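You operate a simulated robot arm through the tools that you are given. There is no shell and no other tool. Be economical: measure what you need, move in short steps, check, and stop when the job is done.

The job below is to be done with a simulated robot arm. You get a single attempt, and the scene is never put back.

TASK
Open the door marked spares, put the pale banded jug with orange cap from the shelf of the grey cabinet marked spares on the top of the side table with relief check and shut the spares again. Then put the teal pad with green band on the surface of the wooden cabinet top. Then fetch the grey sign with orange band and set it in the inside of the steel basin. Then put the orange padlock on the shelf marked tins. Then take the white bottle with purple cap and put it on the purple tile with dark grey band. Keep to this order. Set down upright: pale banded jug with orange cap, grey sign with orange band, white bottle with purple cap.

Only the result counts: the job must be done as asked and must still hold three seconds after the hand-in. Knocking over, shifting, dropping, spilling or breaking anything else fails it. A push-on lid holds only when it is set on centred and level and pressed home; a screw cap is set on level and turned clockwise until tight.

THE ROBOT
A 6-joint arm with a two-finger gripper on a trunk, on a base that drives. Base frame: it is fixed to the floor where the robot stands at the start and does not move with it; the origin is under the middle of the robot, x ahead of it, y to its left, z up. Readings come in cm, degrees, newtons and seconds.
It reaches about 129.8 cm from its shoulder. Its first joint turns from -149.0 to 149.0 degrees. Places, roughly: door marked spares [50, 40, 40]; grey sign with orange band [325, 25, 100]; inside of the steel basin [170, 20, 90]; orange padlock (5x3x8 cm) [90, 50, 90]; pale banded jug with orange cap [50, 50, 50]; purple tile with dark grey band (8x8x1 cm) [80, -330, 40]; shelf marked tins [320, -340, 130]; surface of the wooden cabinet top [80, 60, 90]; teal pad with green band (7x10x6 cm) [280, 0, 90]; top of the side table with relief check [10, 60, 80]; white bottle with purple cap (4x4x7 cm) [-40, 60, 80]. Payload 1.57 kg.
The tool frame sits at the grasp point between the pads (the TCP): z along the fingers, y along the line on which they close. The tips reach 2.1 cm beyond it. The gripper opens to 7 cm. The gripper's body begins 5 cm behind the TCP.
Orientation is told as [roll, pitch, yaw] about the base's x, y, z axes, in that order, counted from this pose: with the fingers straight down and closing along the base's y, the tool's x points along the base's -x, its y along +y and its z along -z.

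THE INTERFACE
- The arm moves only by the tool play_rows. Its argument "deltas" is a list of rows, each a list of 2 entries, a list of its own where there are three numbers: the shift along the tool's x, y, z in units of 30 mm (1.0 is 30 mm), then the turn, a rotation vector about the tool's x, y, z in units of 4 degrees (1.0 is 4 degrees). In form: [[[dx, dy, dz], [ax, ay, az]], ...]. A call has 1 to 10 rows; each row shifts and turns the commanded pose from where the row before left it, along the tool's axes as they then stand. "grip" is the closure in counts, from 0 (fully open) to 255 (shut), set as the call begins (left out, the last holds). A call with a number of a shift or a turn outside -1 to 1 is refused whole. A row lasts 0.2 s, in which the tool goes at most 5 cm and 8.6 degrees; a call with a longer step from one row to the next is refused whole, and so is a gripper value outside its range. A pose out of reach is approached as far as the arm can. The call stops where the force on the tool passes 40 N (or 10 N more than at its start, if that is more) or the arm is blocked; 0.2 s more then pass. Each finger halts on what it meets, pressing with about 30 N; the grip force reading is that of the motor and also rises with nothing between the fingers. The clock runs only during rows and for 0.2 s after the last one: add rows that do not move to give the fingers time. It gives the time, the measured TCP pose, the force on the tool (base axes), the opening and the grip force at its end, in the units of the frame above (readings bear some noise), with the torque about the TCP (base axes, N m) and any sound that the robot's microphone picked up, and new pictures: "pictures" is both (left out), scene, wrist or none.
- Cameras (640 x 400 px; columns grow to the right, rows downward): "scene" is now at [-1.82, 23.04, 178.59]; the picture's right is [0.96, -0.29, 0.00], its down [-0.27, -0.88, -0.39] and it looks along [0.11, 0.37, -0.92] (base axes); focal length 252 px, centre (320, 200). "wrist" rides on the gripper at [7.9, 0.4, -8.1] in the tool frame; the picture's right is [-0.05, 1.00, 0.00], its down [-0.67, -0.04, -0.75] and it looks along [-0.74, -0.04, 0.67] (tool axes); focal length 256 px, centre (320, 200). There is no depth. A picture from a camera that has moved, and an enlarged one, comes with that camera's place and axes in the base frame and with its lens. The place of the scene camera against the robot may be out by one fixed shift of up to 2.5 cm in any direction.
- move_column(by): slides the trunk up (or, below 0, down) by that many cm; the arm and the scene camera ride with it, the base frame stays. It gives what a move gives, with no picture.
- steer(legs): drives the robot by 1 to 6 legs, each [ahead, turn to the left] in cm and degrees, along the robot's own axes; the way and the turn of a leg run together, so that a leg with both is an arc; at most 150 cm and 180 degrees a leg. The arm and the cameras ride along, it lands a little off, and it stops where it bumps. It gives what a move gives, and a new picture of the scene camera.
- aim_head(pan, tilt): turns the head with the scene camera to pan (to the left, within 155 degrees either way) and tilt (down, from -29 to 69), counted from straight ahead of the robot. It gives what a move gives, and a new picture of the scene camera.
- close_up(camera, box): a new picture of the part [left, top, right, bottom] of that camera's present view, enlarged. The clock stands still meanwhile.
- close_job(): hands the job in; it is judged then, once.

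Go step by step. Nothing tells you exact positions but the pictures and the camera data: compare them with the known pose of the tool, close in by small moves and look again before you grip or let go. The budget is 186 turns and 260 pictures, counting those below and the enlarged ones. Unless the task says otherwise, let go and move clear before handing in.

The tools are called after "Emit:" as name(argument=value, ...) on one line, values as JSON. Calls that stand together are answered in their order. play_rows: Moves the arm, as the interface text tells. Its arguments: {"type":"object","properties":{"deltas":{"type":"array","items":{"type":"array"}},"grip":{"type":"number"},"pictures":{"type":"string","enum":["both","scene","wrist","none"]}},"required":["deltas"]} The other tools are called the same way: move_column (by) slides the trunk up or down; steer (legs) drives the base; aim_head (pan, tilt) turns the head that bears the scene camera; close_up (camera, box) takes an enlarged picture of a part of a camera's view; close_job () hands the job in.

At the start:

```text
time_s: 0.0
position: [25.64, 62.46, 115.86]
ee_rot: [0.1, 0.0, 0.0]
force: [0.0, 0.2, 0.4]
ft_torque: [0.01, -0.02, 0.0]
gripper_width: 7.0
finger_force: 0.0
trunk travel left (down, up): [-84.0, 13.0]
robot x, y, heading: [0.08, 0.14, 0.1]
head pan, tilt: [72.9, 67.1]
```

scene: 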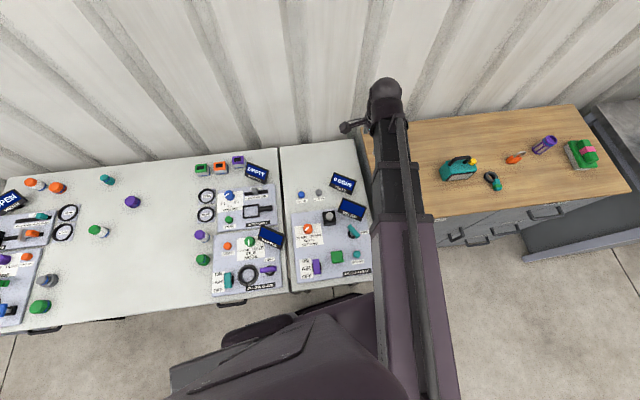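
wrist: 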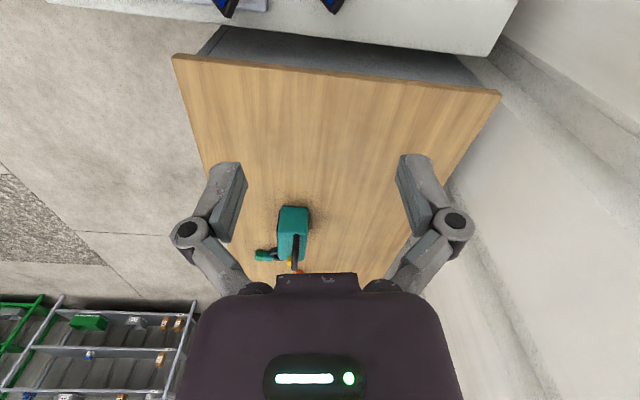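

I see a bench with instrument panels on the left and a wooden-topped cabinet on the right. I'll look around first, starting with the cabinet front.

Emit:
aim_head(pan=30, tilt=50)

Emit:
aim_head(pan=0, tilt=25)

Emit:
aim_head(pan=-60, tilt=25)

```text
time_s: 1.1
position: [25.51, 62.43, 115.86]
ee_rot: [0.0, 0.1, 0.0]
force: [-0.4, 0.3, 0.2]
ft_torque: [0.02, 0.04, 0.0]
gripper_width: 6.99
finger_force: 0.0
trunk travel left (down, up): [-84.0, 13.0]
robot x, y, heading: [-0.23, -0.21, 0.1]
head pan, tilt: [30.0, 50.0]
camera scene: at [3.14, 21.35, 180.62], right [0.5, -0.87, 0.0], down [-0.66, -0.38, -0.64], along [0.56, 0.32, -0.77], focal length 252 px, centre (320, 200)
```

scene: 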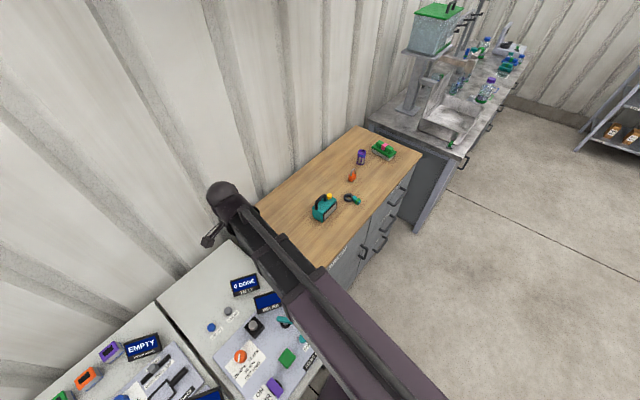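

```text
time_s: 2.0
position: [25.55, 62.59, 115.74]
ee_rot: [0.0, 0.1, 0.0]
force: [0.3, -0.4, -0.5]
ft_torque: [0.0, -0.01, 0.02]
gripper_width: 7.01
finger_force: 0.1
trunk travel left (down, up): [-84.0, 13.0]
robot x, y, heading: [0.29, -0.08, -0.1]
head pan, tilt: [0.0, 25.0]
camera scene: at [5.69, 17.5, 184.36], right [0.0, -1.0, 0.0], down [-0.42, 0.0, -0.91], along [0.91, 0.0, -0.42], focal length 252 px, centre (320, 200)
```

scene: 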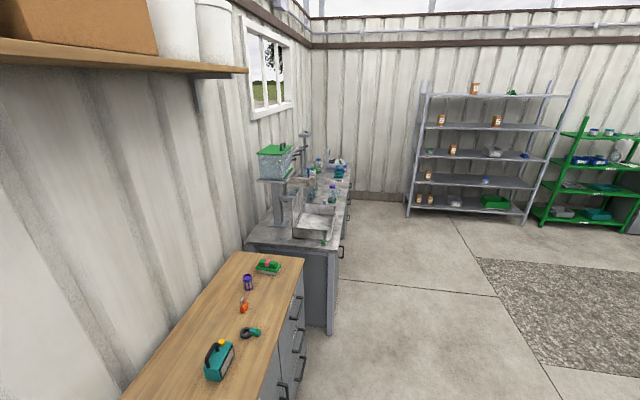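

```text
time_s: 3.4
position: [25.54, 62.49, 115.77]
ee_rot: [0.0, 0.1, 0.1]
force: [-0.1, -0.3, -0.3]
ft_torque: [0.02, -0.01, -0.02]
gripper_width: 7.01
finger_force: 0.1
trunk travel left (down, up): [-84.0, 13.0]
robot x, y, heading: [0.02, 0.09, -0.1]
head pan, tilt: [-60.0, 25.0]
camera scene: at [1.09, 9.52, 184.37], right [-0.87, -0.5, 0.0], down [-0.21, 0.37, -0.91], along [0.45, -0.78, -0.42], focal length 252 px, centre (320, 200)
```

scene: 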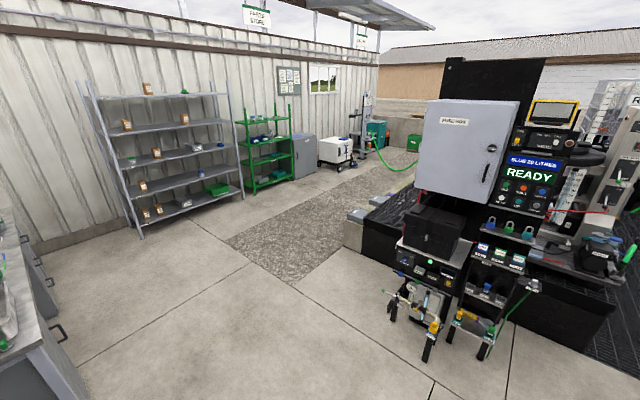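

The wooden cabinet's front carries several handles. I'll aim at it and zoom in.

Emit:
aim_head(pan=20, tilt=60)

Emit:
close_up(camera="scene", box=[200, 0, 440, 150])

```text
time_s: 4.9
position: [25.58, 62.39, 115.85]
ee_rot: [-0.1, 0.0, 0.0]
force: [-0.3, 0.4, 0.4]
ft_torque: [-0.03, -0.02, 0.01]
gripper_width: 7.01
finger_force: 0.2
trunk travel left (down, up): [-84.0, 13.0]
robot x, y, heading: [-0.21, 0.05, 0.1]
head pan, tilt: [20.0, 60.0]
camera scene: at [2.75, 19.77, 179.37], right [0.34, -0.94, 0.0], down [-0.81, -0.3, -0.5], along [0.47, 0.17, -0.87], focal length 252 px, centre (320, 200)
```

scene: 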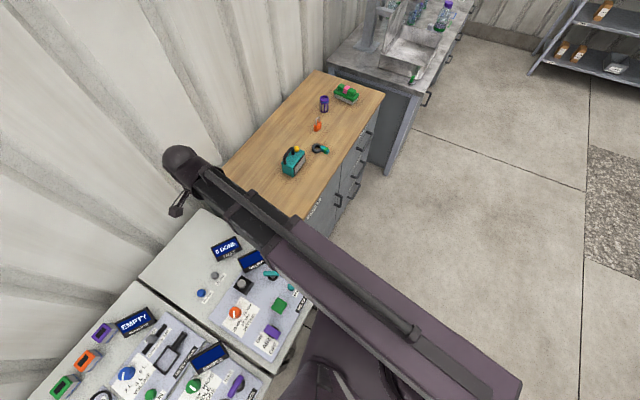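

```text
2.67 times, centred on (320, 75) of scene
camera zoom: at [2.75, 19.77, 179.37], right [0.34, -0.94, 0.0], down [-0.81, -0.3, -0.5], along [0.47, 0.17, -0.87], focal length 672 px, centre (320, 533)
```

zoom: 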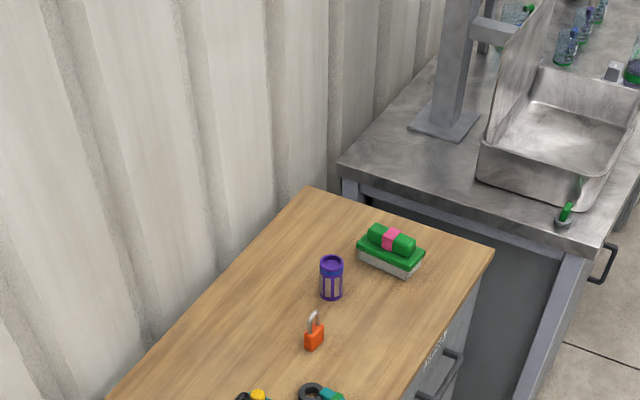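

The cabinet is turned about -8° from my x axis. I'll drive round to face its front from a distance.

Emit:
steer(legs=[[0, -45], [75, 0], [0, 127]])

Emit:
aim_head(pan=0, tilt=50)

```text
time_s: 7.9
position: [60.02, 30.56, 115.82]
ee_rot: [0.0, 0.1, -40.5]
force: [0.0, -0.7, -1.0]
ft_torque: [0.01, 0.08, 0.03]
gripper_width: 7.01
finger_force: 0.0
trunk travel left (down, up): [-84.0, 13.0]
robot x, y, heading: [-2.38, -2.56, -35.8]
head pan, tilt: [20.0, 60.0]
stopped in leg 1: the robot was blocked; the commanded pose is now the measured one
camera scene: at [11.89, 12.33, 179.36], right [-0.27, -0.96, 0.0], down [-0.83, 0.23, -0.5], along [0.48, -0.13, -0.87], focal length 252 px, centre (320, 200)
```

scene: 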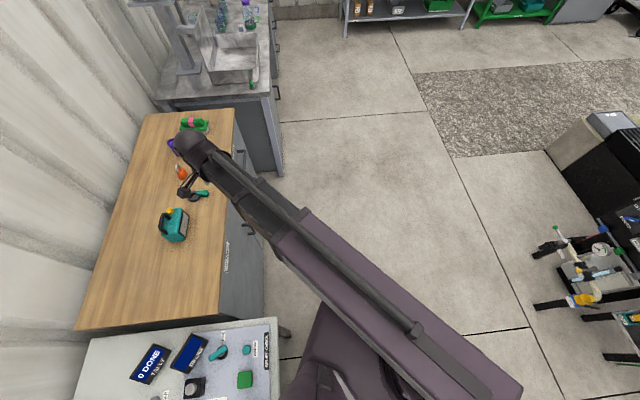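

```text
time_s: 8.8
position: [59.87, 30.66, 115.85]
ee_rot: [0.0, 0.0, -40.4]
force: [-0.1, -0.3, 0.6]
ft_torque: [-0.01, 0.0, 0.01]
gripper_width: 7.01
finger_force: 0.0
trunk travel left (down, up): [-84.0, 13.0]
robot x, y, heading: [-1.94, -2.62, -35.9]
head pan, tilt: [0.0, 50.0]
camera scene: at [11.46, 9.84, 180.62], right [-0.58, -0.81, 0.0], down [-0.62, 0.45, -0.64], along [0.52, -0.37, -0.77], focal length 252 px, centre (320, 200)
```

scene: 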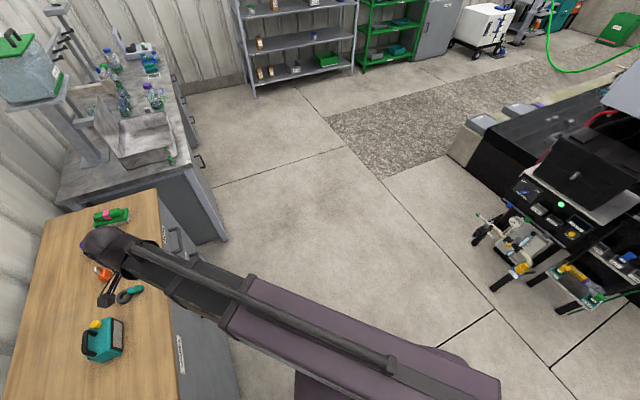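

The rear corner touched the bench; I'll drive ahead first, then turn.

Emit:
steer(legs=[[60, 0], [0, 117]])

Emit:
aim_head(pan=0, tilt=50)

```text
time_s: 20.1
position: [-11.2, 3.12, 115.84]
ee_rot: [0.1, -0.1, 76.1]
force: [0.4, -0.6, 0.2]
ft_torque: [-0.05, 0.04, 0.04]
gripper_width: 7.0
finger_force: 0.1
trunk travel left (down, up): [-84.0, 13.0]
robot x, y, heading: [38.33, -36.2, 79.5]
head pan, tilt: [0.0, 50.0]
camera scene: at [22.82, -29.49, 180.63], right [0.98, -0.18, 0.0], down [-0.14, -0.75, -0.64], along [0.12, 0.63, -0.77], focal length 252 px, centre (320, 200)
```

scene: 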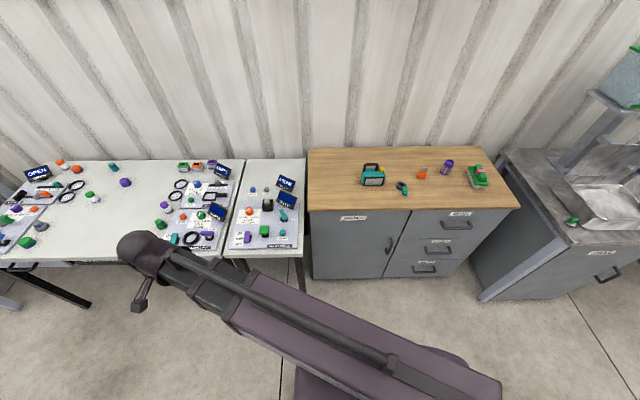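

```text
time_s: 20.7
position: [-11.13, 3.23, 115.89]
ee_rot: [0.1, 0.0, 76.0]
force: [1.2, -1.1, 0.2]
ft_torque: [0.0, 0.07, 0.01]
gripper_width: 7.0
finger_force: 0.1
trunk travel left (down, up): [-84.0, 13.0]
robot x, y, heading: [38.11, -36.09, 79.6]
head pan, tilt: [0.0, 50.0]
camera scene: at [23.22, -29.55, 180.66], right [0.98, -0.18, 0.0], down [-0.14, -0.75, -0.64], along [0.11, 0.63, -0.77], focal length 252 px, centre (320, 200)
```

scene: 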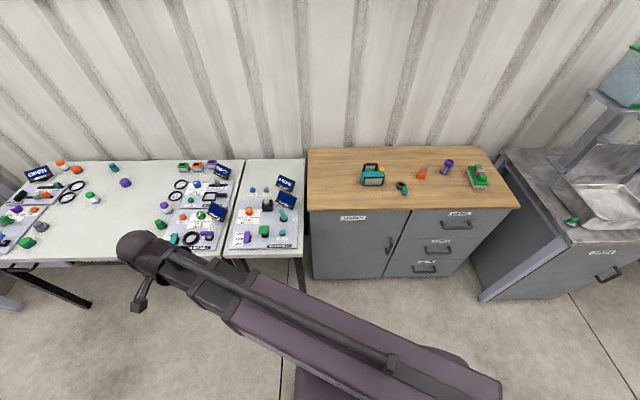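

Emit:
close_up(camera="scene", box=[290, 140, 530, 290])

Emit:
close_up(camera="scene", box=[150, 150, 310, 250])

Emit:
close_up(camera="scene", box=[0, 150, 160, 250])

```text
2.67 times, centred on (410, 215) of scene
camera zoom: at [23.22, -29.55, 180.66], right [0.98, -0.18, 0.0], down [-0.14, -0.75, -0.64], along [0.11, 0.63, -0.77], focal length 672 px, centre (80, 160)
```

zoom: 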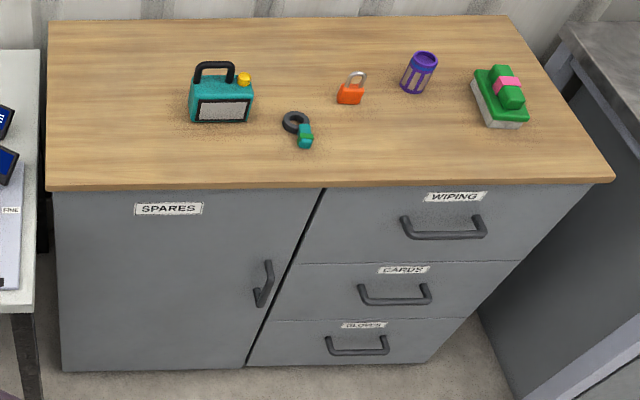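

```text
4.00 times, centred on (230, 200) of scene
camera zoom: at [23.22, -29.55, 180.66], right [0.98, -0.18, 0.0], down [-0.14, -0.75, -0.64], along [0.11, 0.63, -0.77], focal length 1008 px, centre (680, 200)
```

zoom: 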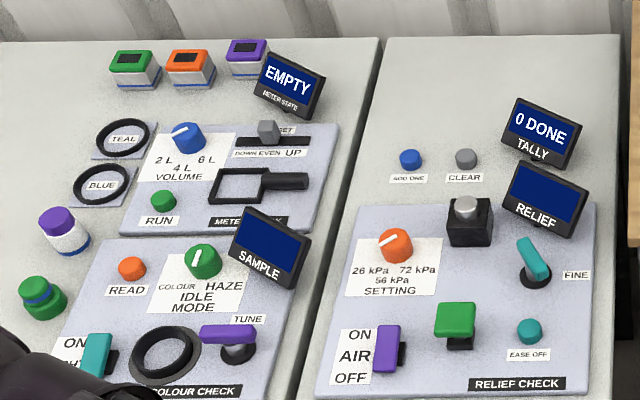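

```text
4.00 times, centred on (80, 200) of scene
camera zoom: at [23.22, -29.55, 180.66], right [0.98, -0.18, 0.0], down [-0.14, -0.75, -0.64], along [0.11, 0.63, -0.77], focal length 1008 px, centre (1280, 200)
```

zoom: 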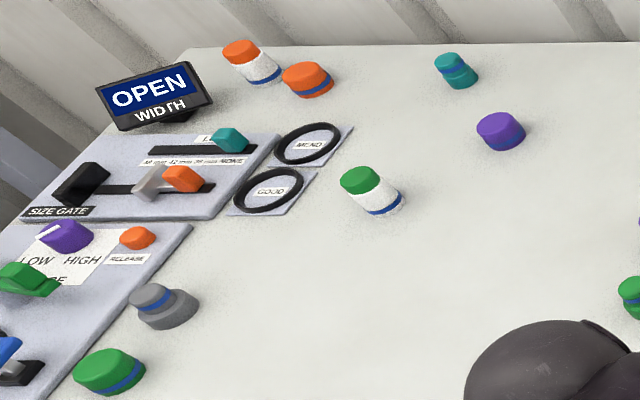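

The spares door is hinged left with a vertical bar handle near (72, 31, 60). I'll move the robot to the right and back so that the door has room to swing, while swinging the arm to the front.

Emit:
steer(legs=[[0, -117], [36, 0], [0, 118]])

Emit:
move_column(by=-30)

Emit:
play_rows(deltas=[[[0, -1, 0], [0, 0, -1]], [[0, -1, 0], [0, -1, 0]], [[0, -1, 0], [0, -1, 0]], [[0, -1, 0], [0, -1, 0]], [[0, -1, 0], [0, -1, 0]], [[0, -1, 0], [0, -1, 0]], [[0, -1, 0], [0, -1, 0]], [[0, -1, 0], [0, -1, 0]], [[0, -1, 0], [0, -1, 0]], [[0, -1, 0], [0, -1, 0]]], pictures="scene")

```text
time_s: 38.1
position: [17.05, -19.04, 115.91]
ee_rot: [0.0, 0.1, 75.9]
force: [-0.1, 0.3, 0.0]
ft_torque: [0.01, -0.01, 0.01]
gripper_width: 7.01
finger_force: 0.0
trunk travel left (down, up): [-84.0, 13.0]
robot x, y, heading: [62.8, -57.73, 79.3]
head pan, tilt: [0.0, 50.0]
camera scene: at [47.74, -50.91, 180.63], right [0.98, -0.19, 0.0], down [-0.14, -0.75, -0.64], along [0.12, 0.63, -0.77], focal length 252 px, centre (320, 200)
```

scene: 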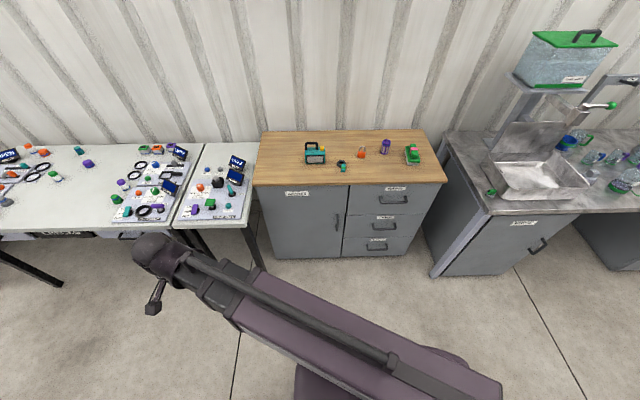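

```text
time_s: 41.1
position: [16.99, -18.91, 85.78]
ee_rot: [0.0, 0.0, 76.0]
force: [-0.3, -0.8, 0.0]
ft_torque: [0.0, -0.02, 0.01]
gripper_width: 7.0
finger_force: 0.0
trunk travel left (down, up): [-54.0, 43.0]
robot x, y, heading: [62.62, -58.22, 79.1]
head pan, tilt: [0.0, 50.0]
```

```text
time_s: 43.3
position: [28.87, -9.94, 89.28]
ee_rot: [-0.1, -36.0, 80.0]
force: [-0.2, -0.3, -0.4]
ft_torque: [0.02, -0.03, -0.02]
gripper_width: 7.01
finger_force: 0.0
out of reach, approached as far as the arm can: row 3, 4, 5, 6, 7, 8, 9, 10
trunk travel left (down, up): [-54.0, 43.0]
robot x, y, heading: [63.16, -57.54, 79.0]
head pan, tilt: [0.0, 50.0]
camera scene: at [47.75, -50.83, 150.62], right [0.98, -0.19, 0.0], down [-0.14, -0.75, -0.64], along [0.12, 0.63, -0.77], focal length 252 px, centre (320, 200)
```

scene: 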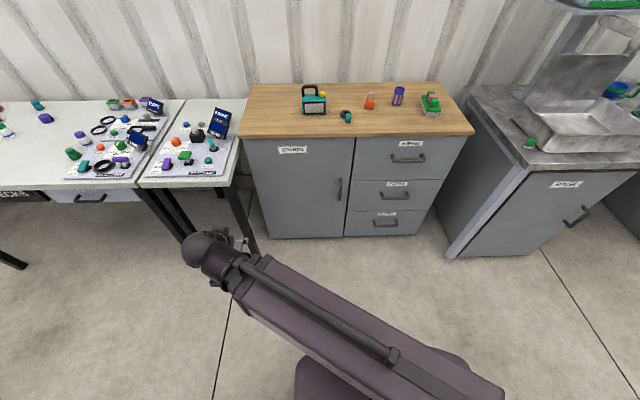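

The folded arm can't reach that close; I'll extend forward while finishing the tilt.

Emit:
play_rows(deltas=[[[-0.81, -0.55, 0.59], [0, -1, 0]], [[-0.77, -0.55, 0.64], [0, -1, 0]], [[-0.72, -0.55, 0.69], [0, -1, 0]], [[-0.67, -0.55, 0.74], [0, -1, 0]], [[-0.62, -0.55, 0.79], [0, -1, 0]], [[-0.56, -0.55, 0.83], [0, -1, 0]], [[-0.5, -0.55, 0.87], [0, -1, 0]], [[-0.44, -0.55, 0.9], [0, -1, 0]], [[-0.37, -0.55, 0.93], [0, -1, 0]], [[-0.31, -0.55, 0.95], [0, -1, 0]]], pictures="none")

Emit:
move_column(by=-25)

Emit:
aim_head(pan=0, tilt=35)

```text
time_s: 45.5
position: [49.97, 17.12, 99.81]
ee_rot: [0.2, -76.0, 80.0]
force: [-1.0, 0.4, -0.4]
ft_torque: [-0.02, -0.03, -0.02]
gripper_width: 6.98
finger_force: 0.0
out of reach, approached as far as the arm can: row 1, 2, 3, 4, 5, 6, 7, 8, 9, 10
trunk travel left (down, up): [-54.0, 43.0]
robot x, y, heading: [62.77, -57.42, 79.2]
head pan, tilt: [0.0, 50.0]
```

```text
time_s: 48.1
position: [49.98, 17.08, 74.96]
ee_rot: [0.1, -75.8, 80.0]
force: [0.9, 0.1, -0.6]
ft_torque: [0.0, 0.01, 0.0]
gripper_width: 7.0
finger_force: 0.1
trunk travel left (down, up): [-29.0, 68.0]
robot x, y, heading: [62.62, -57.44, 79.2]
head pan, tilt: [0.0, 50.0]
```

```text
time_s: 48.9
position: [50.01, 17.01, 74.93]
ee_rot: [0.1, -75.9, 79.8]
force: [0.6, -0.1, -0.4]
ft_torque: [-0.01, -0.01, 0.03]
gripper_width: 7.01
finger_force: 0.0
trunk travel left (down, up): [-29.0, 68.0]
robot x, y, heading: [62.96, -57.57, 79.4]
head pan, tilt: [0.0, 35.0]
camera scene: at [47.97, -49.74, 127.79], right [0.98, -0.19, 0.0], down [-0.11, -0.56, -0.82], along [0.15, 0.8, -0.57], focal length 252 px, centre (320, 200)
```

scene: 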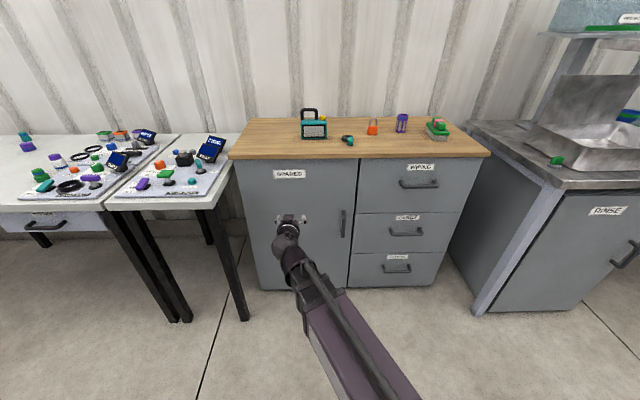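

Continuing to extend forward and finish the tilt; then check where the commanded pose is.

Emit:
play_rows(deltas=[[[-0.24, 0, 0.97], [0, -1, 0]], [[-0.17, 0, 0.98], [0, -1, 0]], [[-0.1, 0, 0.99], [0, -1, 0]], [[-0.03, 0, 1], [0, -0.5, 0]], [[0, 0, 0], [0, 0, 0]]], pictures="wrist")

```text
time_s: 50.1
position: [51.99, 28.97, 79.25]
ee_rot: [6.0, -89.8, 74.0]
force: [0.1, 0.7, -0.5]
ft_torque: [0.02, 0.02, 0.02]
gripper_width: 7.02
finger_force: 0.1
out of reach, approached as far as the arm can: row 1, 2, 3, 4
trunk travel left (down, up): [-29.0, 68.0]
robot x, y, heading: [62.56, -57.74, 79.0]
head pan, tilt: [0.0, 35.0]
camera wrist: at [50.15, 21.07, 71.58], right [-0.98, 0.17, 0.05], down [-0.09, -0.74, 0.67], along [0.16, 0.65, 0.74], focal length 256 px, centre (320, 200)
```

wrist: 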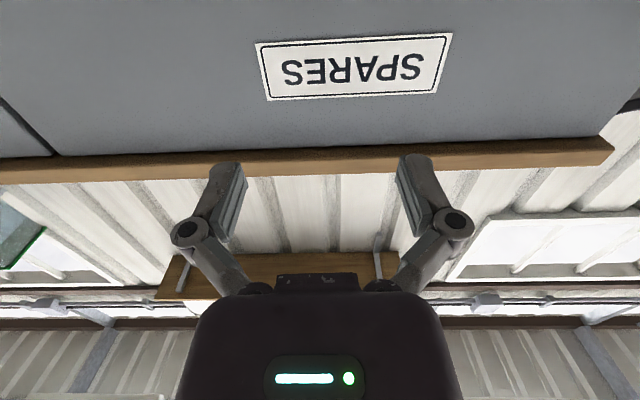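

Now move right toward the handle and lower to handle height.

Emit:
move_column(by=-19)

Emit:
play_rows(deltas=[[[0, -1, 0], [0, 0, 0]], [[0, -1, 0], [0, 0, 0]], [[0, -1, 0], [0, 0, 0]], [[0, -1, 0], [0, 0, 0]], [[0, 0, 0], [0, 0, 0]]])

```text
time_s: 52.1
position: [51.98, 28.91, 60.29]
ee_rot: [5.7, -89.9, 74.5]
force: [-0.1, 0.0, 0.7]
ft_torque: [0.02, 0.01, 0.0]
gripper_width: 7.0
finger_force: 0.1
trunk travel left (down, up): [-10.0, 87.0]
robot x, y, heading: [62.63, -57.9, 79.1]
head pan, tilt: [0.0, 35.0]
```

```text
time_s: 53.3
position: [63.93, 26.88, 60.36]
ee_rot: [6.9, -89.9, 73.1]
force: [0.2, 0.3, 0.0]
ft_torque: [-0.05, -0.04, 0.05]
gripper_width: 7.0
finger_force: 0.1
trunk travel left (down, up): [-10.0, 87.0]
robot x, y, heading: [63.09, -57.28, 79.1]
head pan, tilt: [0.0, 35.0]
camera scene: at [47.97, -49.73, 108.79], right [0.98, -0.19, 0.0], down [-0.11, -0.56, -0.82], along [0.15, 0.8, -0.57], focal length 252 px, centre (320, 200)
camera wrist: at [62.02, 18.96, 52.58], right [-0.98, 0.17, 0.05], down [-0.09, -0.74, 0.67], along [0.16, 0.65, 0.74], focal length 256 px, centre (320, 200)
```

scene: 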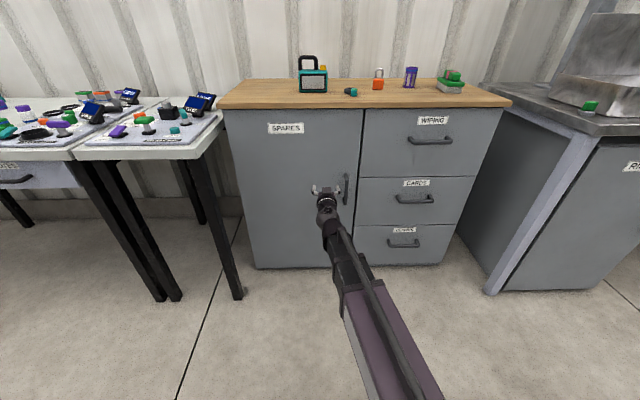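
wrist: 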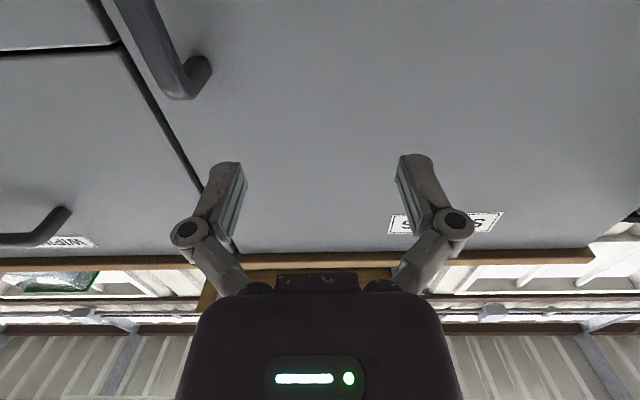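

The handle bar spans z≈46–60 at about (74, 33). I'll centre on it at z≈54 and look.

Emit:
play_rows(deltas=[[[1, -1, 0], [0, 0, 0]], [[1, -1, 0], [0, 0, 0]], [[0, -1, 0], [0, 0, 0]], [[0, 0, 0], [0, 0, 0]]])

Emit:
close_up(camera="scene", box=[280, 140, 400, 215])

```text
time_s: 54.3
position: [72.79, 25.32, 60.45]
ee_rot: [9.0, -89.9, 70.9]
force: [-0.1, 0.2, -0.8]
ft_torque: [-0.03, 0.01, 0.01]
gripper_width: 6.99
finger_force: 0.0
out of reach, approached as far as the arm can: row 1, 2
trunk travel left (down, up): [-10.0, 87.0]
robot x, y, heading: [62.61, -57.35, 79.1]
head pan, tilt: [0.0, 35.0]
camera scene: at [47.97, -49.73, 108.79], right [0.98, -0.19, 0.0], down [-0.11, -0.56, -0.82], along [0.15, 0.8, -0.57], focal length 252 px, centre (320, 200)
camera wrist: at [70.88, 17.44, 52.59], right [-0.98, 0.17, 0.05], down [-0.09, -0.74, 0.67], along [0.16, 0.65, 0.74], focal length 256 px, centre (320, 200)
```

scene: 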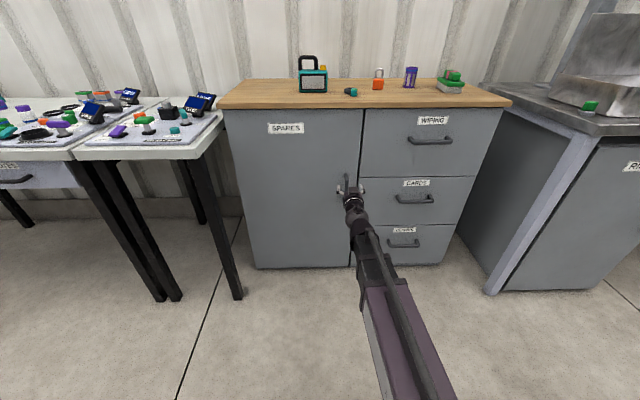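
wrist: 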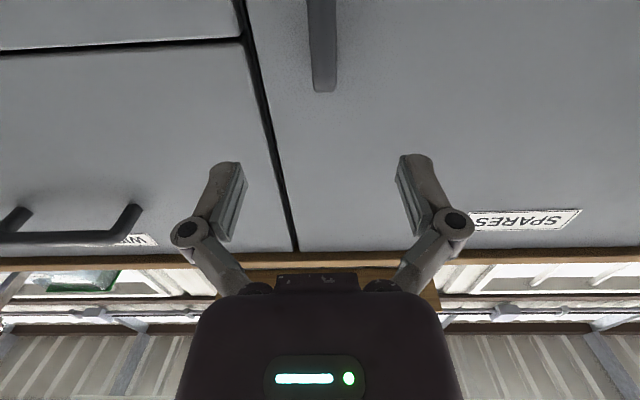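

```text
5.33 times, centred on (340, 178) of scene
camera zoom: at [47.97, -49.73, 108.79], right [0.98, -0.19, 0.0], down [-0.11, -0.56, -0.82], along [0.15, 0.8, -0.57], focal length 1344 px, centre (213, 320)
```

zoom: 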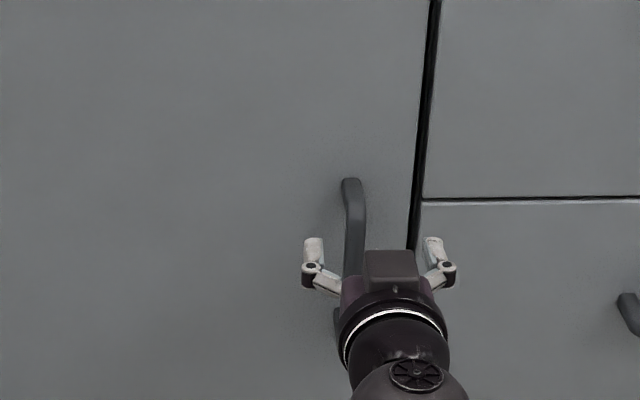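

Centred laterally. Lower with the column and creep forward.

Emit:
move_column(by=-7)

Emit:
play_rows(deltas=[[[0, 0, 0.7], [0, 0, 0]], [[0, 0, 0.7], [0, 0, 0]], [[0, 0, 0], [0, 0, 0]]], pictures="wrist")

Emit:
close_up(camera="scene", box=[280, 130, 400, 205])

```text
time_s: 55.4
position: [72.72, 25.23, 53.44]
ee_rot: [8.6, -89.9, 71.4]
force: [0.1, -0.3, -0.3]
ft_torque: [0.01, -0.02, 0.02]
gripper_width: 7.01
finger_force: 0.1
trunk travel left (down, up): [-3.0, 94.0]
robot x, y, heading: [63.39, -57.81, 79.0]
head pan, tilt: [0.0, 35.0]
```

```text
time_s: 56.2
position: [73.39, 29.52, 53.46]
ee_rot: [3.8, -90.0, 76.3]
force: [0.7, 0.3, -1.2]
ft_torque: [0.0, -0.02, 0.01]
gripper_width: 6.98
finger_force: 0.1
trunk travel left (down, up): [-3.0, 94.0]
robot x, y, heading: [62.59, -57.7, 79.0]
head pan, tilt: [0.0, 35.0]
camera wrist: at [71.57, 21.58, 45.58], right [-0.98, 0.17, 0.05], down [-0.09, -0.74, 0.67], along [0.16, 0.65, 0.74], focal length 256 px, centre (320, 200)
```

wrist: 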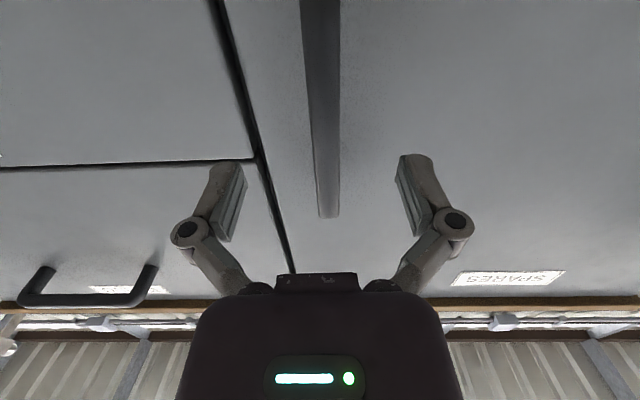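

```text
5.33 times, centred on (340, 168) of scene
camera zoom: at [47.97, -49.73, 101.79], right [0.98, -0.19, 0.0], down [-0.11, -0.56, -0.82], along [0.15, 0.8, -0.57], focal length 1344 px, centre (213, 373)
```

zoom: 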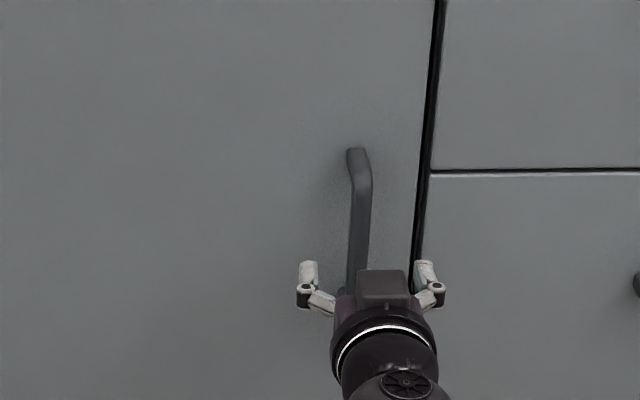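

Advance 3 cm more and close on the bar.

Emit:
play_rows(deltas=[[[0, 0, 0.5], [0, 0, 0]], [[0, 0, 0.5], [0, 0, 0]], [[0, 0, 0], [0, 0, 0]]], pictures="wrist")

Emit:
play_rows(deltas=[[[0, 0, 0], [0, 0, 0]], [[0, 0, 0], [0, 0, 0]], [[0, 0, 0], [0, 0, 0]], [[0, 0, 0], [0, 0, 0]]], grip=255, pictures="wrist")

```text
time_s: 57.0
position: [74.12, 32.37, 53.4]
ee_rot: [4.5, -89.8, 75.5]
force: [-0.1, 0.4, 0.0]
ft_torque: [-0.02, 0.02, 0.04]
gripper_width: 6.99
finger_force: 0.0
trunk travel left (down, up): [-3.0, 94.0]
robot x, y, heading: [62.81, -57.54, 79.0]
head pan, tilt: [0.0, 35.0]
camera wrist: at [72.1, 24.51, 45.58], right [-0.98, 0.17, 0.05], down [-0.09, -0.74, 0.67], along [0.16, 0.65, 0.74], focal length 256 px, centre (320, 200)
```

wrist: 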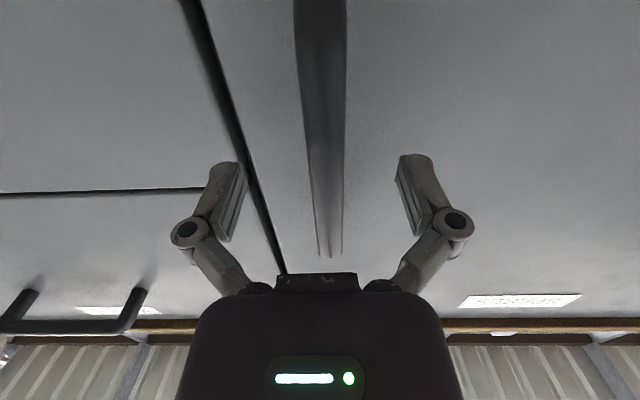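

```text
time_s: 58.0
position: [73.79, 32.39, 53.38]
ee_rot: [-19.3, -89.9, 99.7]
force: [-32.9, -9.4, -5.4]
ft_torque: [-0.14, 0.05, 0.04]
gripper_width: 1.33
finger_force: 31.9
trunk travel left (down, up): [-3.0, 94.0]
robot x, y, heading: [62.84, -57.98, 79.1]
head pan, tilt: [0.0, 35.0]
camera wrist: at [71.84, 24.47, 45.58], right [-0.98, 0.17, 0.05], down [-0.09, -0.74, 0.67], along [0.15, 0.65, 0.74], focal length 256 px, centre (320, 200)
```

wrist: 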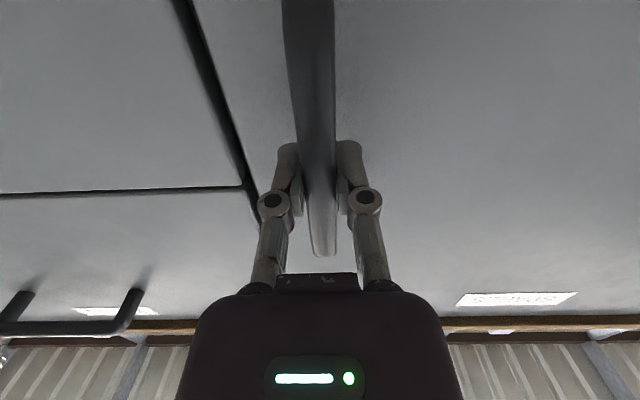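

Gripped the bar. I'll pull the door open along its arc about the left hinge (r≈44 cm), first a short stretch.

Emit:
play_rows(deltas=[[[0, 0.1, 0], [0, 0, 0]], [[0, 0.13, -0.97], [0.95, 0, 0]], [[0, 0.13, -0.97], [0.95, 0, 0]], [[0, 0.13, -0.97], [0.95, 0, 0]], [[0, 0, 0], [0, 0, 0]]], pictures="scene")

```text
time_s: 59.2
position: [70.53, 24.15, 53.41]
ee_rot: [4.0, -89.9, 64.3]
force: [10.2, -6.1, -4.4]
ft_torque: [0.26, -0.06, -0.1]
gripper_width: 1.33
finger_force: 32.2
trunk travel left (down, up): [-3.0, 94.0]
robot x, y, heading: [62.98, -57.5, 79.0]
head pan, tilt: [0.0, 35.0]
camera scene: at [48.01, -49.72, 101.79], right [0.98, -0.19, 0.0], down [-0.11, -0.56, -0.82], along [0.15, 0.8, -0.57], focal length 252 px, centre (320, 200)
```

scene: 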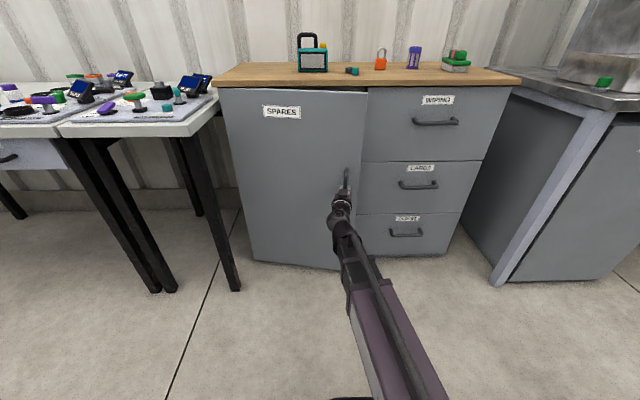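

The door is moving cleanly. Continue the arc.

Emit:
play_rows(deltas=[[[0, 0.13, -0.97], [0.95, 0, 0]], [[0, 0.13, -0.97], [0.95, 0, 0]], [[0, 0.13, -0.97], [0.95, 0, 0]], [[0, 0.13, -0.97], [0.95, 0, 0]], [[0, 0.13, -0.97], [0.95, 0, 0]], [[0, 0.13, -0.97], [0.95, 0, 0]], [[0, 0.13, -0.97], [0.95, 0, 0]], [[0, 0.13, -0.97], [0.95, 0, 0]], [[0, 0.13, -0.97], [0.95, 0, 0]], [[0, 0, 0], [0, 0, 0]]], pictures="scene")

```text
time_s: 60.4
position: [63.09, 13.48, 53.32]
ee_rot: [4.3, -89.8, 46.8]
force: [2.8, -2.7, -2.2]
ft_torque: [-0.07, 0.05, 0.02]
gripper_width: 1.3
finger_force: 31.9
trunk travel left (down, up): [-3.0, 94.0]
robot x, y, heading: [62.64, -57.65, 79.2]
head pan, tilt: [0.0, 35.0]
stopped in row 5: the force on the tool passed its limit at 43 N (the readings are from after the stop); the commanded pose is now the measured one
camera scene: at [47.98, -49.72, 101.81], right [0.98, -0.19, 0.0], down [-0.11, -0.56, -0.82], along [0.15, 0.8, -0.57], focal length 252 px, centre (320, 200)
```

scene: 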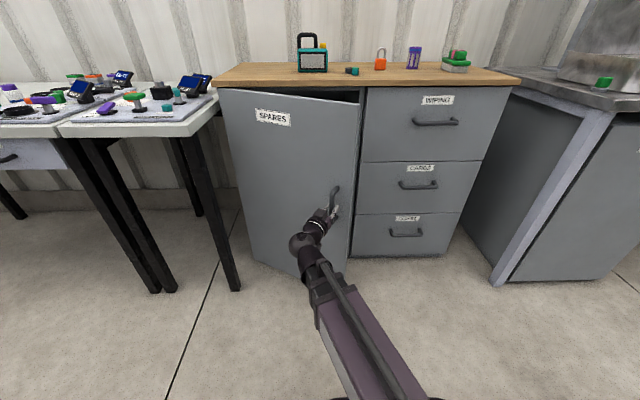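

Radius is nearer 42.9 cm; adjusting the step and continuing.

Emit:
play_rows(deltas=[[[0, 0.12, -0.94], [0.95, 0, 0]], [[0, 0.12, -0.94], [0.95, 0, 0]], [[0, 0.12, -0.94], [0.95, 0, 0]], [[0, 0.12, -0.94], [0.95, 0, 0]], [[0, 0.12, -0.94], [0.95, 0, 0]], [[0, 0.12, -0.94], [0.95, 0, 0]], [[0, 0.12, -0.94], [0.95, 0, 0]], [[0, 0.12, -0.94], [0.95, 0, 0]], [[0, 0, 0], [0, 0, 0]]], pictures="scene")

```text
time_s: 61.6
position: [51.71, 4.79, 53.46]
ee_rot: [-8.7, -89.8, 40.2]
force: [0.2, -1.8, -1.5]
ft_torque: [0.09, -0.08, -0.03]
gripper_width: 1.29
finger_force: 31.9
trunk travel left (down, up): [-3.0, 94.0]
robot x, y, heading: [62.96, -57.78, 79.0]
head pan, tilt: [0.0, 35.0]
stopped in row 6: the force on the tool passed its limit at 42 N (the readings are from after the stop); the commanded pose is now the measured one
camera scene: at [47.96, -49.74, 101.82], right [0.98, -0.19, 0.0], down [-0.11, -0.56, -0.82], along [0.15, 0.8, -0.57], focal length 252 px, centre (320, 200)
```

scene: 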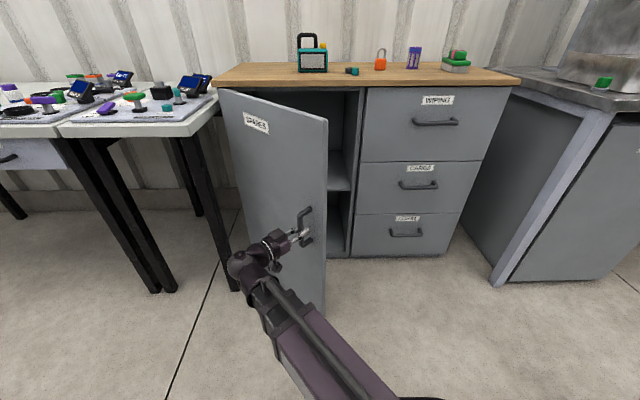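

Emit:
play_rows(deltas=[[[0, 0.12, -0.95], [0.95, 0, 0]], [[0, 0.12, -0.95], [0.95, 0, 0]], [[0, 0.12, -0.95], [0.95, 0, 0]], [[0, 0.12, -0.95], [0.95, 0, 0]], [[0, 0, 0], [0, 0, 0]]], pictures="scene")

```text
time_s: 62.5
position: [43.86, 1.61, 53.45]
ee_rot: [-16.0, -89.8, 36.4]
force: [1.5, -2.3, -1.2]
ft_torque: [0.13, -0.24, -0.1]
gripper_width: 1.28
finger_force: 31.6
trunk travel left (down, up): [-3.0, 94.0]
robot x, y, heading: [62.79, -57.72, 78.8]
head pan, tilt: [0.0, 35.0]
stopped in row 4: the force on the tool passed its limit at 43 N (the readings are from after the stop); the commanded pose is now the measured one
camera scene: at [47.96, -49.76, 101.81], right [0.98, -0.19, 0.0], down [-0.11, -0.56, -0.82], along [0.15, 0.8, -0.57], focal length 252 px, centre (320, 200)
```

scene: 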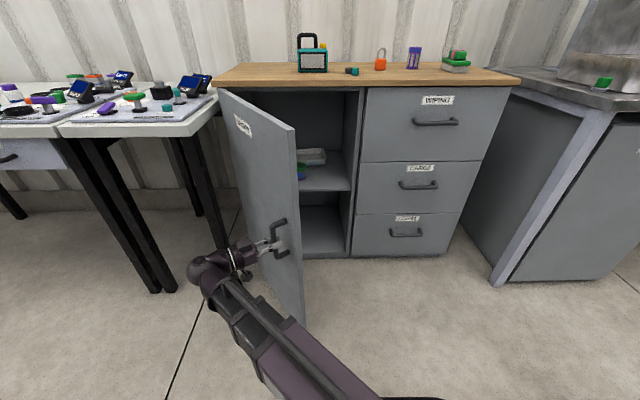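

Door is about 60° open. The forearm still clears the door edge, so I continue to about 85°.

Emit:
play_rows(deltas=[[[0, 0.12, -0.94], [0.95, 0, 0]], [[0, 0.12, -0.94], [0.95, 0, 0]], [[0, 0.12, -0.94], [0.95, 0, 0]], [[0, 0, 0], [0, 0, 0]]], pictures="none")

Emit:
play_rows(deltas=[[[0, 0.12, -0.94], [0.95, 0, 0]], [[0, 0.12, -0.94], [0.95, 0, 0]], [[0, 0.12, -0.94], [0.95, 0, 0]], [[0, 0, 0], [0, 0, 0]]], pictures="scene")

```text
time_s: 63.0
position: [40.71, 0.67, 53.51]
ee_rot: [-16.7, -89.7, 30.7]
force: [1.0, -2.5, 4.7]
ft_torque: [0.06, -0.11, -0.1]
gripper_width: 1.28
finger_force: 31.7
out of reach, approached as far as the arm can: row 2
trunk travel left (down, up): [-3.0, 94.0]
robot x, y, heading: [62.8, -57.54, 79.1]
head pan, tilt: [0.0, 35.0]
stopped in row 2: the force on the tool passed its limit at 58 N (the readings are from after the stop); the commanded pose is now the measured one
```

```text
time_s: 64.0
position: [40.59, 0.61, 53.37]
ee_rot: [-16.5, -89.7, 30.7]
force: [1.7, -9.4, 7.9]
ft_torque: [0.18, -0.67, 0.03]
gripper_width: 1.29
finger_force: 32.0
out of reach, approached as far as the arm can: row 1, 2, 3
trunk travel left (down, up): [-3.0, 94.0]
robot x, y, heading: [62.45, -57.62, 79.1]
head pan, tilt: [0.0, 35.0]
camera scene: at [47.98, -49.83, 101.81], right [0.98, -0.19, 0.0], down [-0.11, -0.56, -0.82], along [0.15, 0.8, -0.57], focal length 252 px, centre (320, 200)
```

scene: 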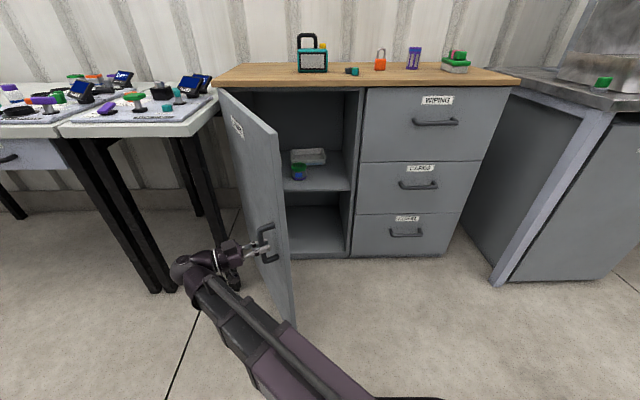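

At about 66° the wrist limit is reached. I'll release and back out of the handle.

Emit:
play_rows(deltas=[[[0, 0, 0], [0, 0, 0]], [[0, 0, 0], [0, 0, 0]], [[0, 0, 0], [0, 0, 0]], [[0, 0, 0], [0, 0, 0]]], grip=0, pictures="none")

Emit:
play_rows(deltas=[[[0, 0, -0.7], [-1, 0, 0]], [[0, 0, -0.7], [-1, 0, 0]], [[0, 0, -0.7], [-1, 0, 0]], [[0, 0, 0], [0, 0, 0]]], pictures="scene")

```text
time_s: 65.0
position: [40.57, 0.82, 53.32]
ee_rot: [-24.9, -89.6, 39.0]
force: [-0.8, 0.2, -0.5]
ft_torque: [0.02, 0.0, 0.04]
gripper_width: 6.99
finger_force: 0.2
trunk travel left (down, up): [-3.0, 94.0]
robot x, y, heading: [63.02, -57.53, 79.2]
head pan, tilt: [0.0, 35.0]
```

```text
time_s: 66.0
position: [34.54, -1.36, 53.36]
ee_rot: [-14.2, -89.7, 40.5]
force: [0.1, 0.0, 0.4]
ft_torque: [-0.02, 0.0, 0.03]
gripper_width: 7.01
finger_force: 0.0
trunk travel left (down, up): [-3.0, 94.0]
robot x, y, heading: [62.87, -57.63, 79.0]
head pan, tilt: [0.0, 35.0]
camera scene: at [47.96, -49.75, 101.79], right [0.98, -0.19, 0.0], down [-0.11, -0.56, -0.82], along [0.15, 0.8, -0.57], focal length 252 px, centre (320, 200)
```

scene: 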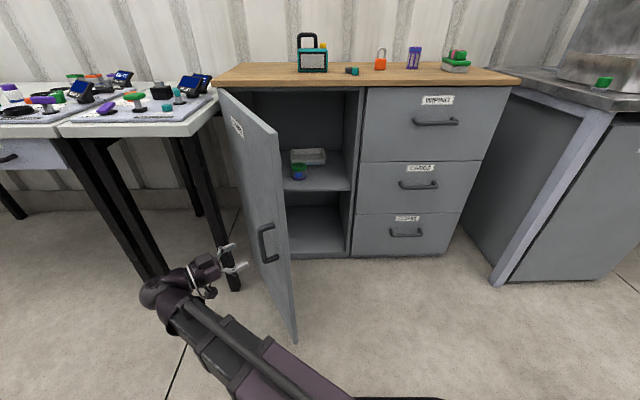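

Raise above the door, swing over to its inner side while straightening the heading.

Emit:
move_column(by=54)

Emit:
play_rows(deltas=[[[0, -0.57, 0.82], [-1, 0, 0]], [[0, -0.63, 0.78], [-1, 0, 0]], [[0, -0.68, 0.73], [-1, 0, 0]], [[0, -0.73, 0.68], [-1, 0, 0]], [[0, -0.78, 0.63], [-1, 0, 0]], [[0, -0.82, 0.57], [-1, 0, 0]], [[0, -0.86, 0.52], [-1, 0, 0]], [[0, -0.89, 0.45], [-1, 0, 0]], [[0, -0.92, 0.39], [-1, 0, 0]], [[0, -0.95, 0.33], [-1, 0, 0]]], pictures="scene")

```text
refused: 54 is not a number from -40 to 40
```

```text
time_s: 68.2
position: [54.96, 10.29, 53.34]
ee_rot: [25.7, -89.6, 40.6]
force: [-0.4, 0.5, -0.5]
ft_torque: [0.01, 0.02, 0.01]
gripper_width: 7.0
finger_force: 0.0
out of reach, approached as far as the arm can: row 4, 5, 6, 7, 8, 9, 10
trunk travel left (down, up): [-3.0, 94.0]
robot x, y, heading: [62.48, -57.49, 78.9]
head pan, tilt: [0.0, 35.0]
camera scene: at [47.96, -49.76, 101.79], right [0.98, -0.19, 0.0], down [-0.11, -0.56, -0.82], along [0.15, 0.8, -0.57], focal length 252 px, centre (320, 200)
```

scene: 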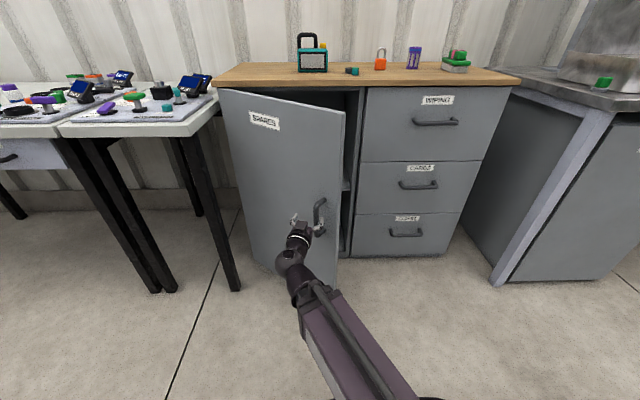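

The column move was refused so the arm nudged the door back to about 40°. I'll back the base off 15 cm so the arm can pass in front of the door edge.

Emit:
steer(legs=[[-16, 0]])

```text
time_s: 69.8
position: [51.93, -5.59, 53.36]
ee_rot: [26.7, -89.7, 39.4]
force: [-0.8, -0.1, 0.7]
ft_torque: [-0.04, -0.03, 0.04]
gripper_width: 7.0
finger_force: 0.0
trunk travel left (down, up): [-3.0, 94.0]
robot x, y, heading: [59.76, -73.66, 78.9]
head pan, tilt: [0.0, 35.0]
camera scene: at [44.9, -65.65, 101.79], right [0.98, -0.19, 0.0], down [-0.11, -0.56, -0.82], along [0.15, 0.8, -0.57], focal length 252 px, centre (320, 200)
```

scene: 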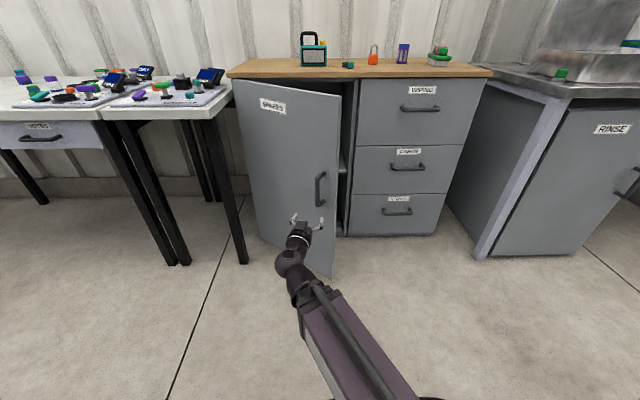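

Emit:
play_rows(deltas=[[[0, -0.97, 0.26], [0, 0, 0]], [[0, -0.97, 0.26], [0, 0, 0]], [[0, -0.97, 0.26], [0, 0, 0]], [[0, -0.97, 0.26], [0, 0, 0]], [[0, -0.97, 0.26], [0, 0, 0]], [[0, -0.97, 0.26], [0, 0, 0]], [[0, -0.97, 0.26], [0, 0, 0]], [[0, 0, 0], [0, 0, 0]]], grip=200, pictures="scene")

```text
time_s: 71.6
position: [71.86, -3.02, 53.29]
ee_rot: [26.6, -89.6, 39.5]
force: [-0.2, 0.6, 0.1]
ft_torque: [0.02, -0.05, -0.01]
gripper_width: 1.55
finger_force: 0.0
out of reach, approached as far as the arm can: row 1, 2, 3, 4, 5, 6, 7
trunk travel left (down, up): [-3.0, 94.0]
robot x, y, heading: [59.65, -73.42, 79.0]
head pan, tilt: [0.0, 35.0]
camera scene: at [44.91, -65.65, 101.79], right [0.98, -0.19, 0.0], down [-0.11, -0.56, -0.82], along [0.15, 0.8, -0.57], focal length 252 px, centre (320, 200)
```

scene: 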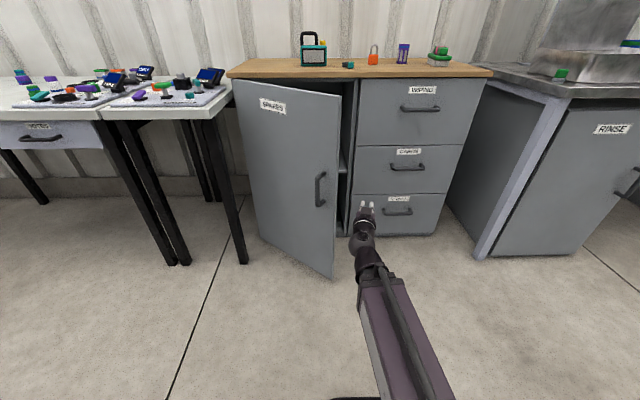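

Now forward past the door edge, then check.

Emit:
play_rows(deltas=[[[0, 0.2, 0.97], [0, 0, 0]], [[0, 0.2, 0.97], [0, 0, 0]], [[0, 0.2, 0.97], [0, 0, 0]], [[0, 0.2, 0.97], [0, 0, 0]], [[0, 0.2, 0.97], [0, 0, 0]], [[0, 0.2, 0.97], [0, 0, 0]], [[0, 0.2, 0.97], [0, 0, 0]], [[0, 0, 0], [0, 0, 0]]], pictures="scene")

```text
time_s: 73.4
position: [76.19, 17.24, 53.3]
ee_rot: [21.9, -89.5, 44.3]
force: [-0.8, -0.3, -0.2]
ft_torque: [-0.01, 0.0, -0.02]
gripper_width: 1.51
finger_force: 0.1
trunk travel left (down, up): [-3.0, 94.0]
robot x, y, heading: [59.93, -73.41, 79.0]
head pan, tilt: [0.0, 35.0]
camera scene: at [44.91, -65.64, 101.79], right [0.98, -0.19, 0.0], down [-0.11, -0.56, -0.82], along [0.15, 0.8, -0.57], focal length 252 px, centre (320, 200)
```

scene: 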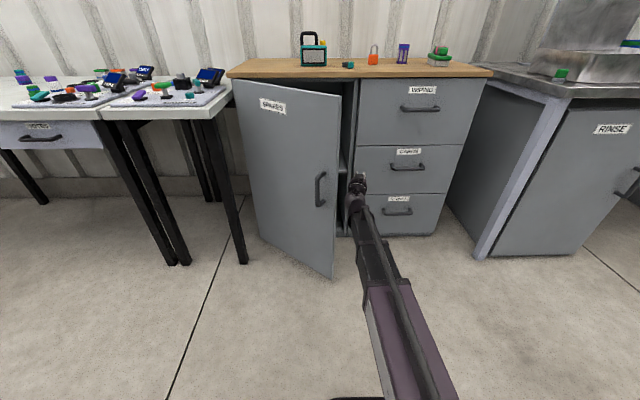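

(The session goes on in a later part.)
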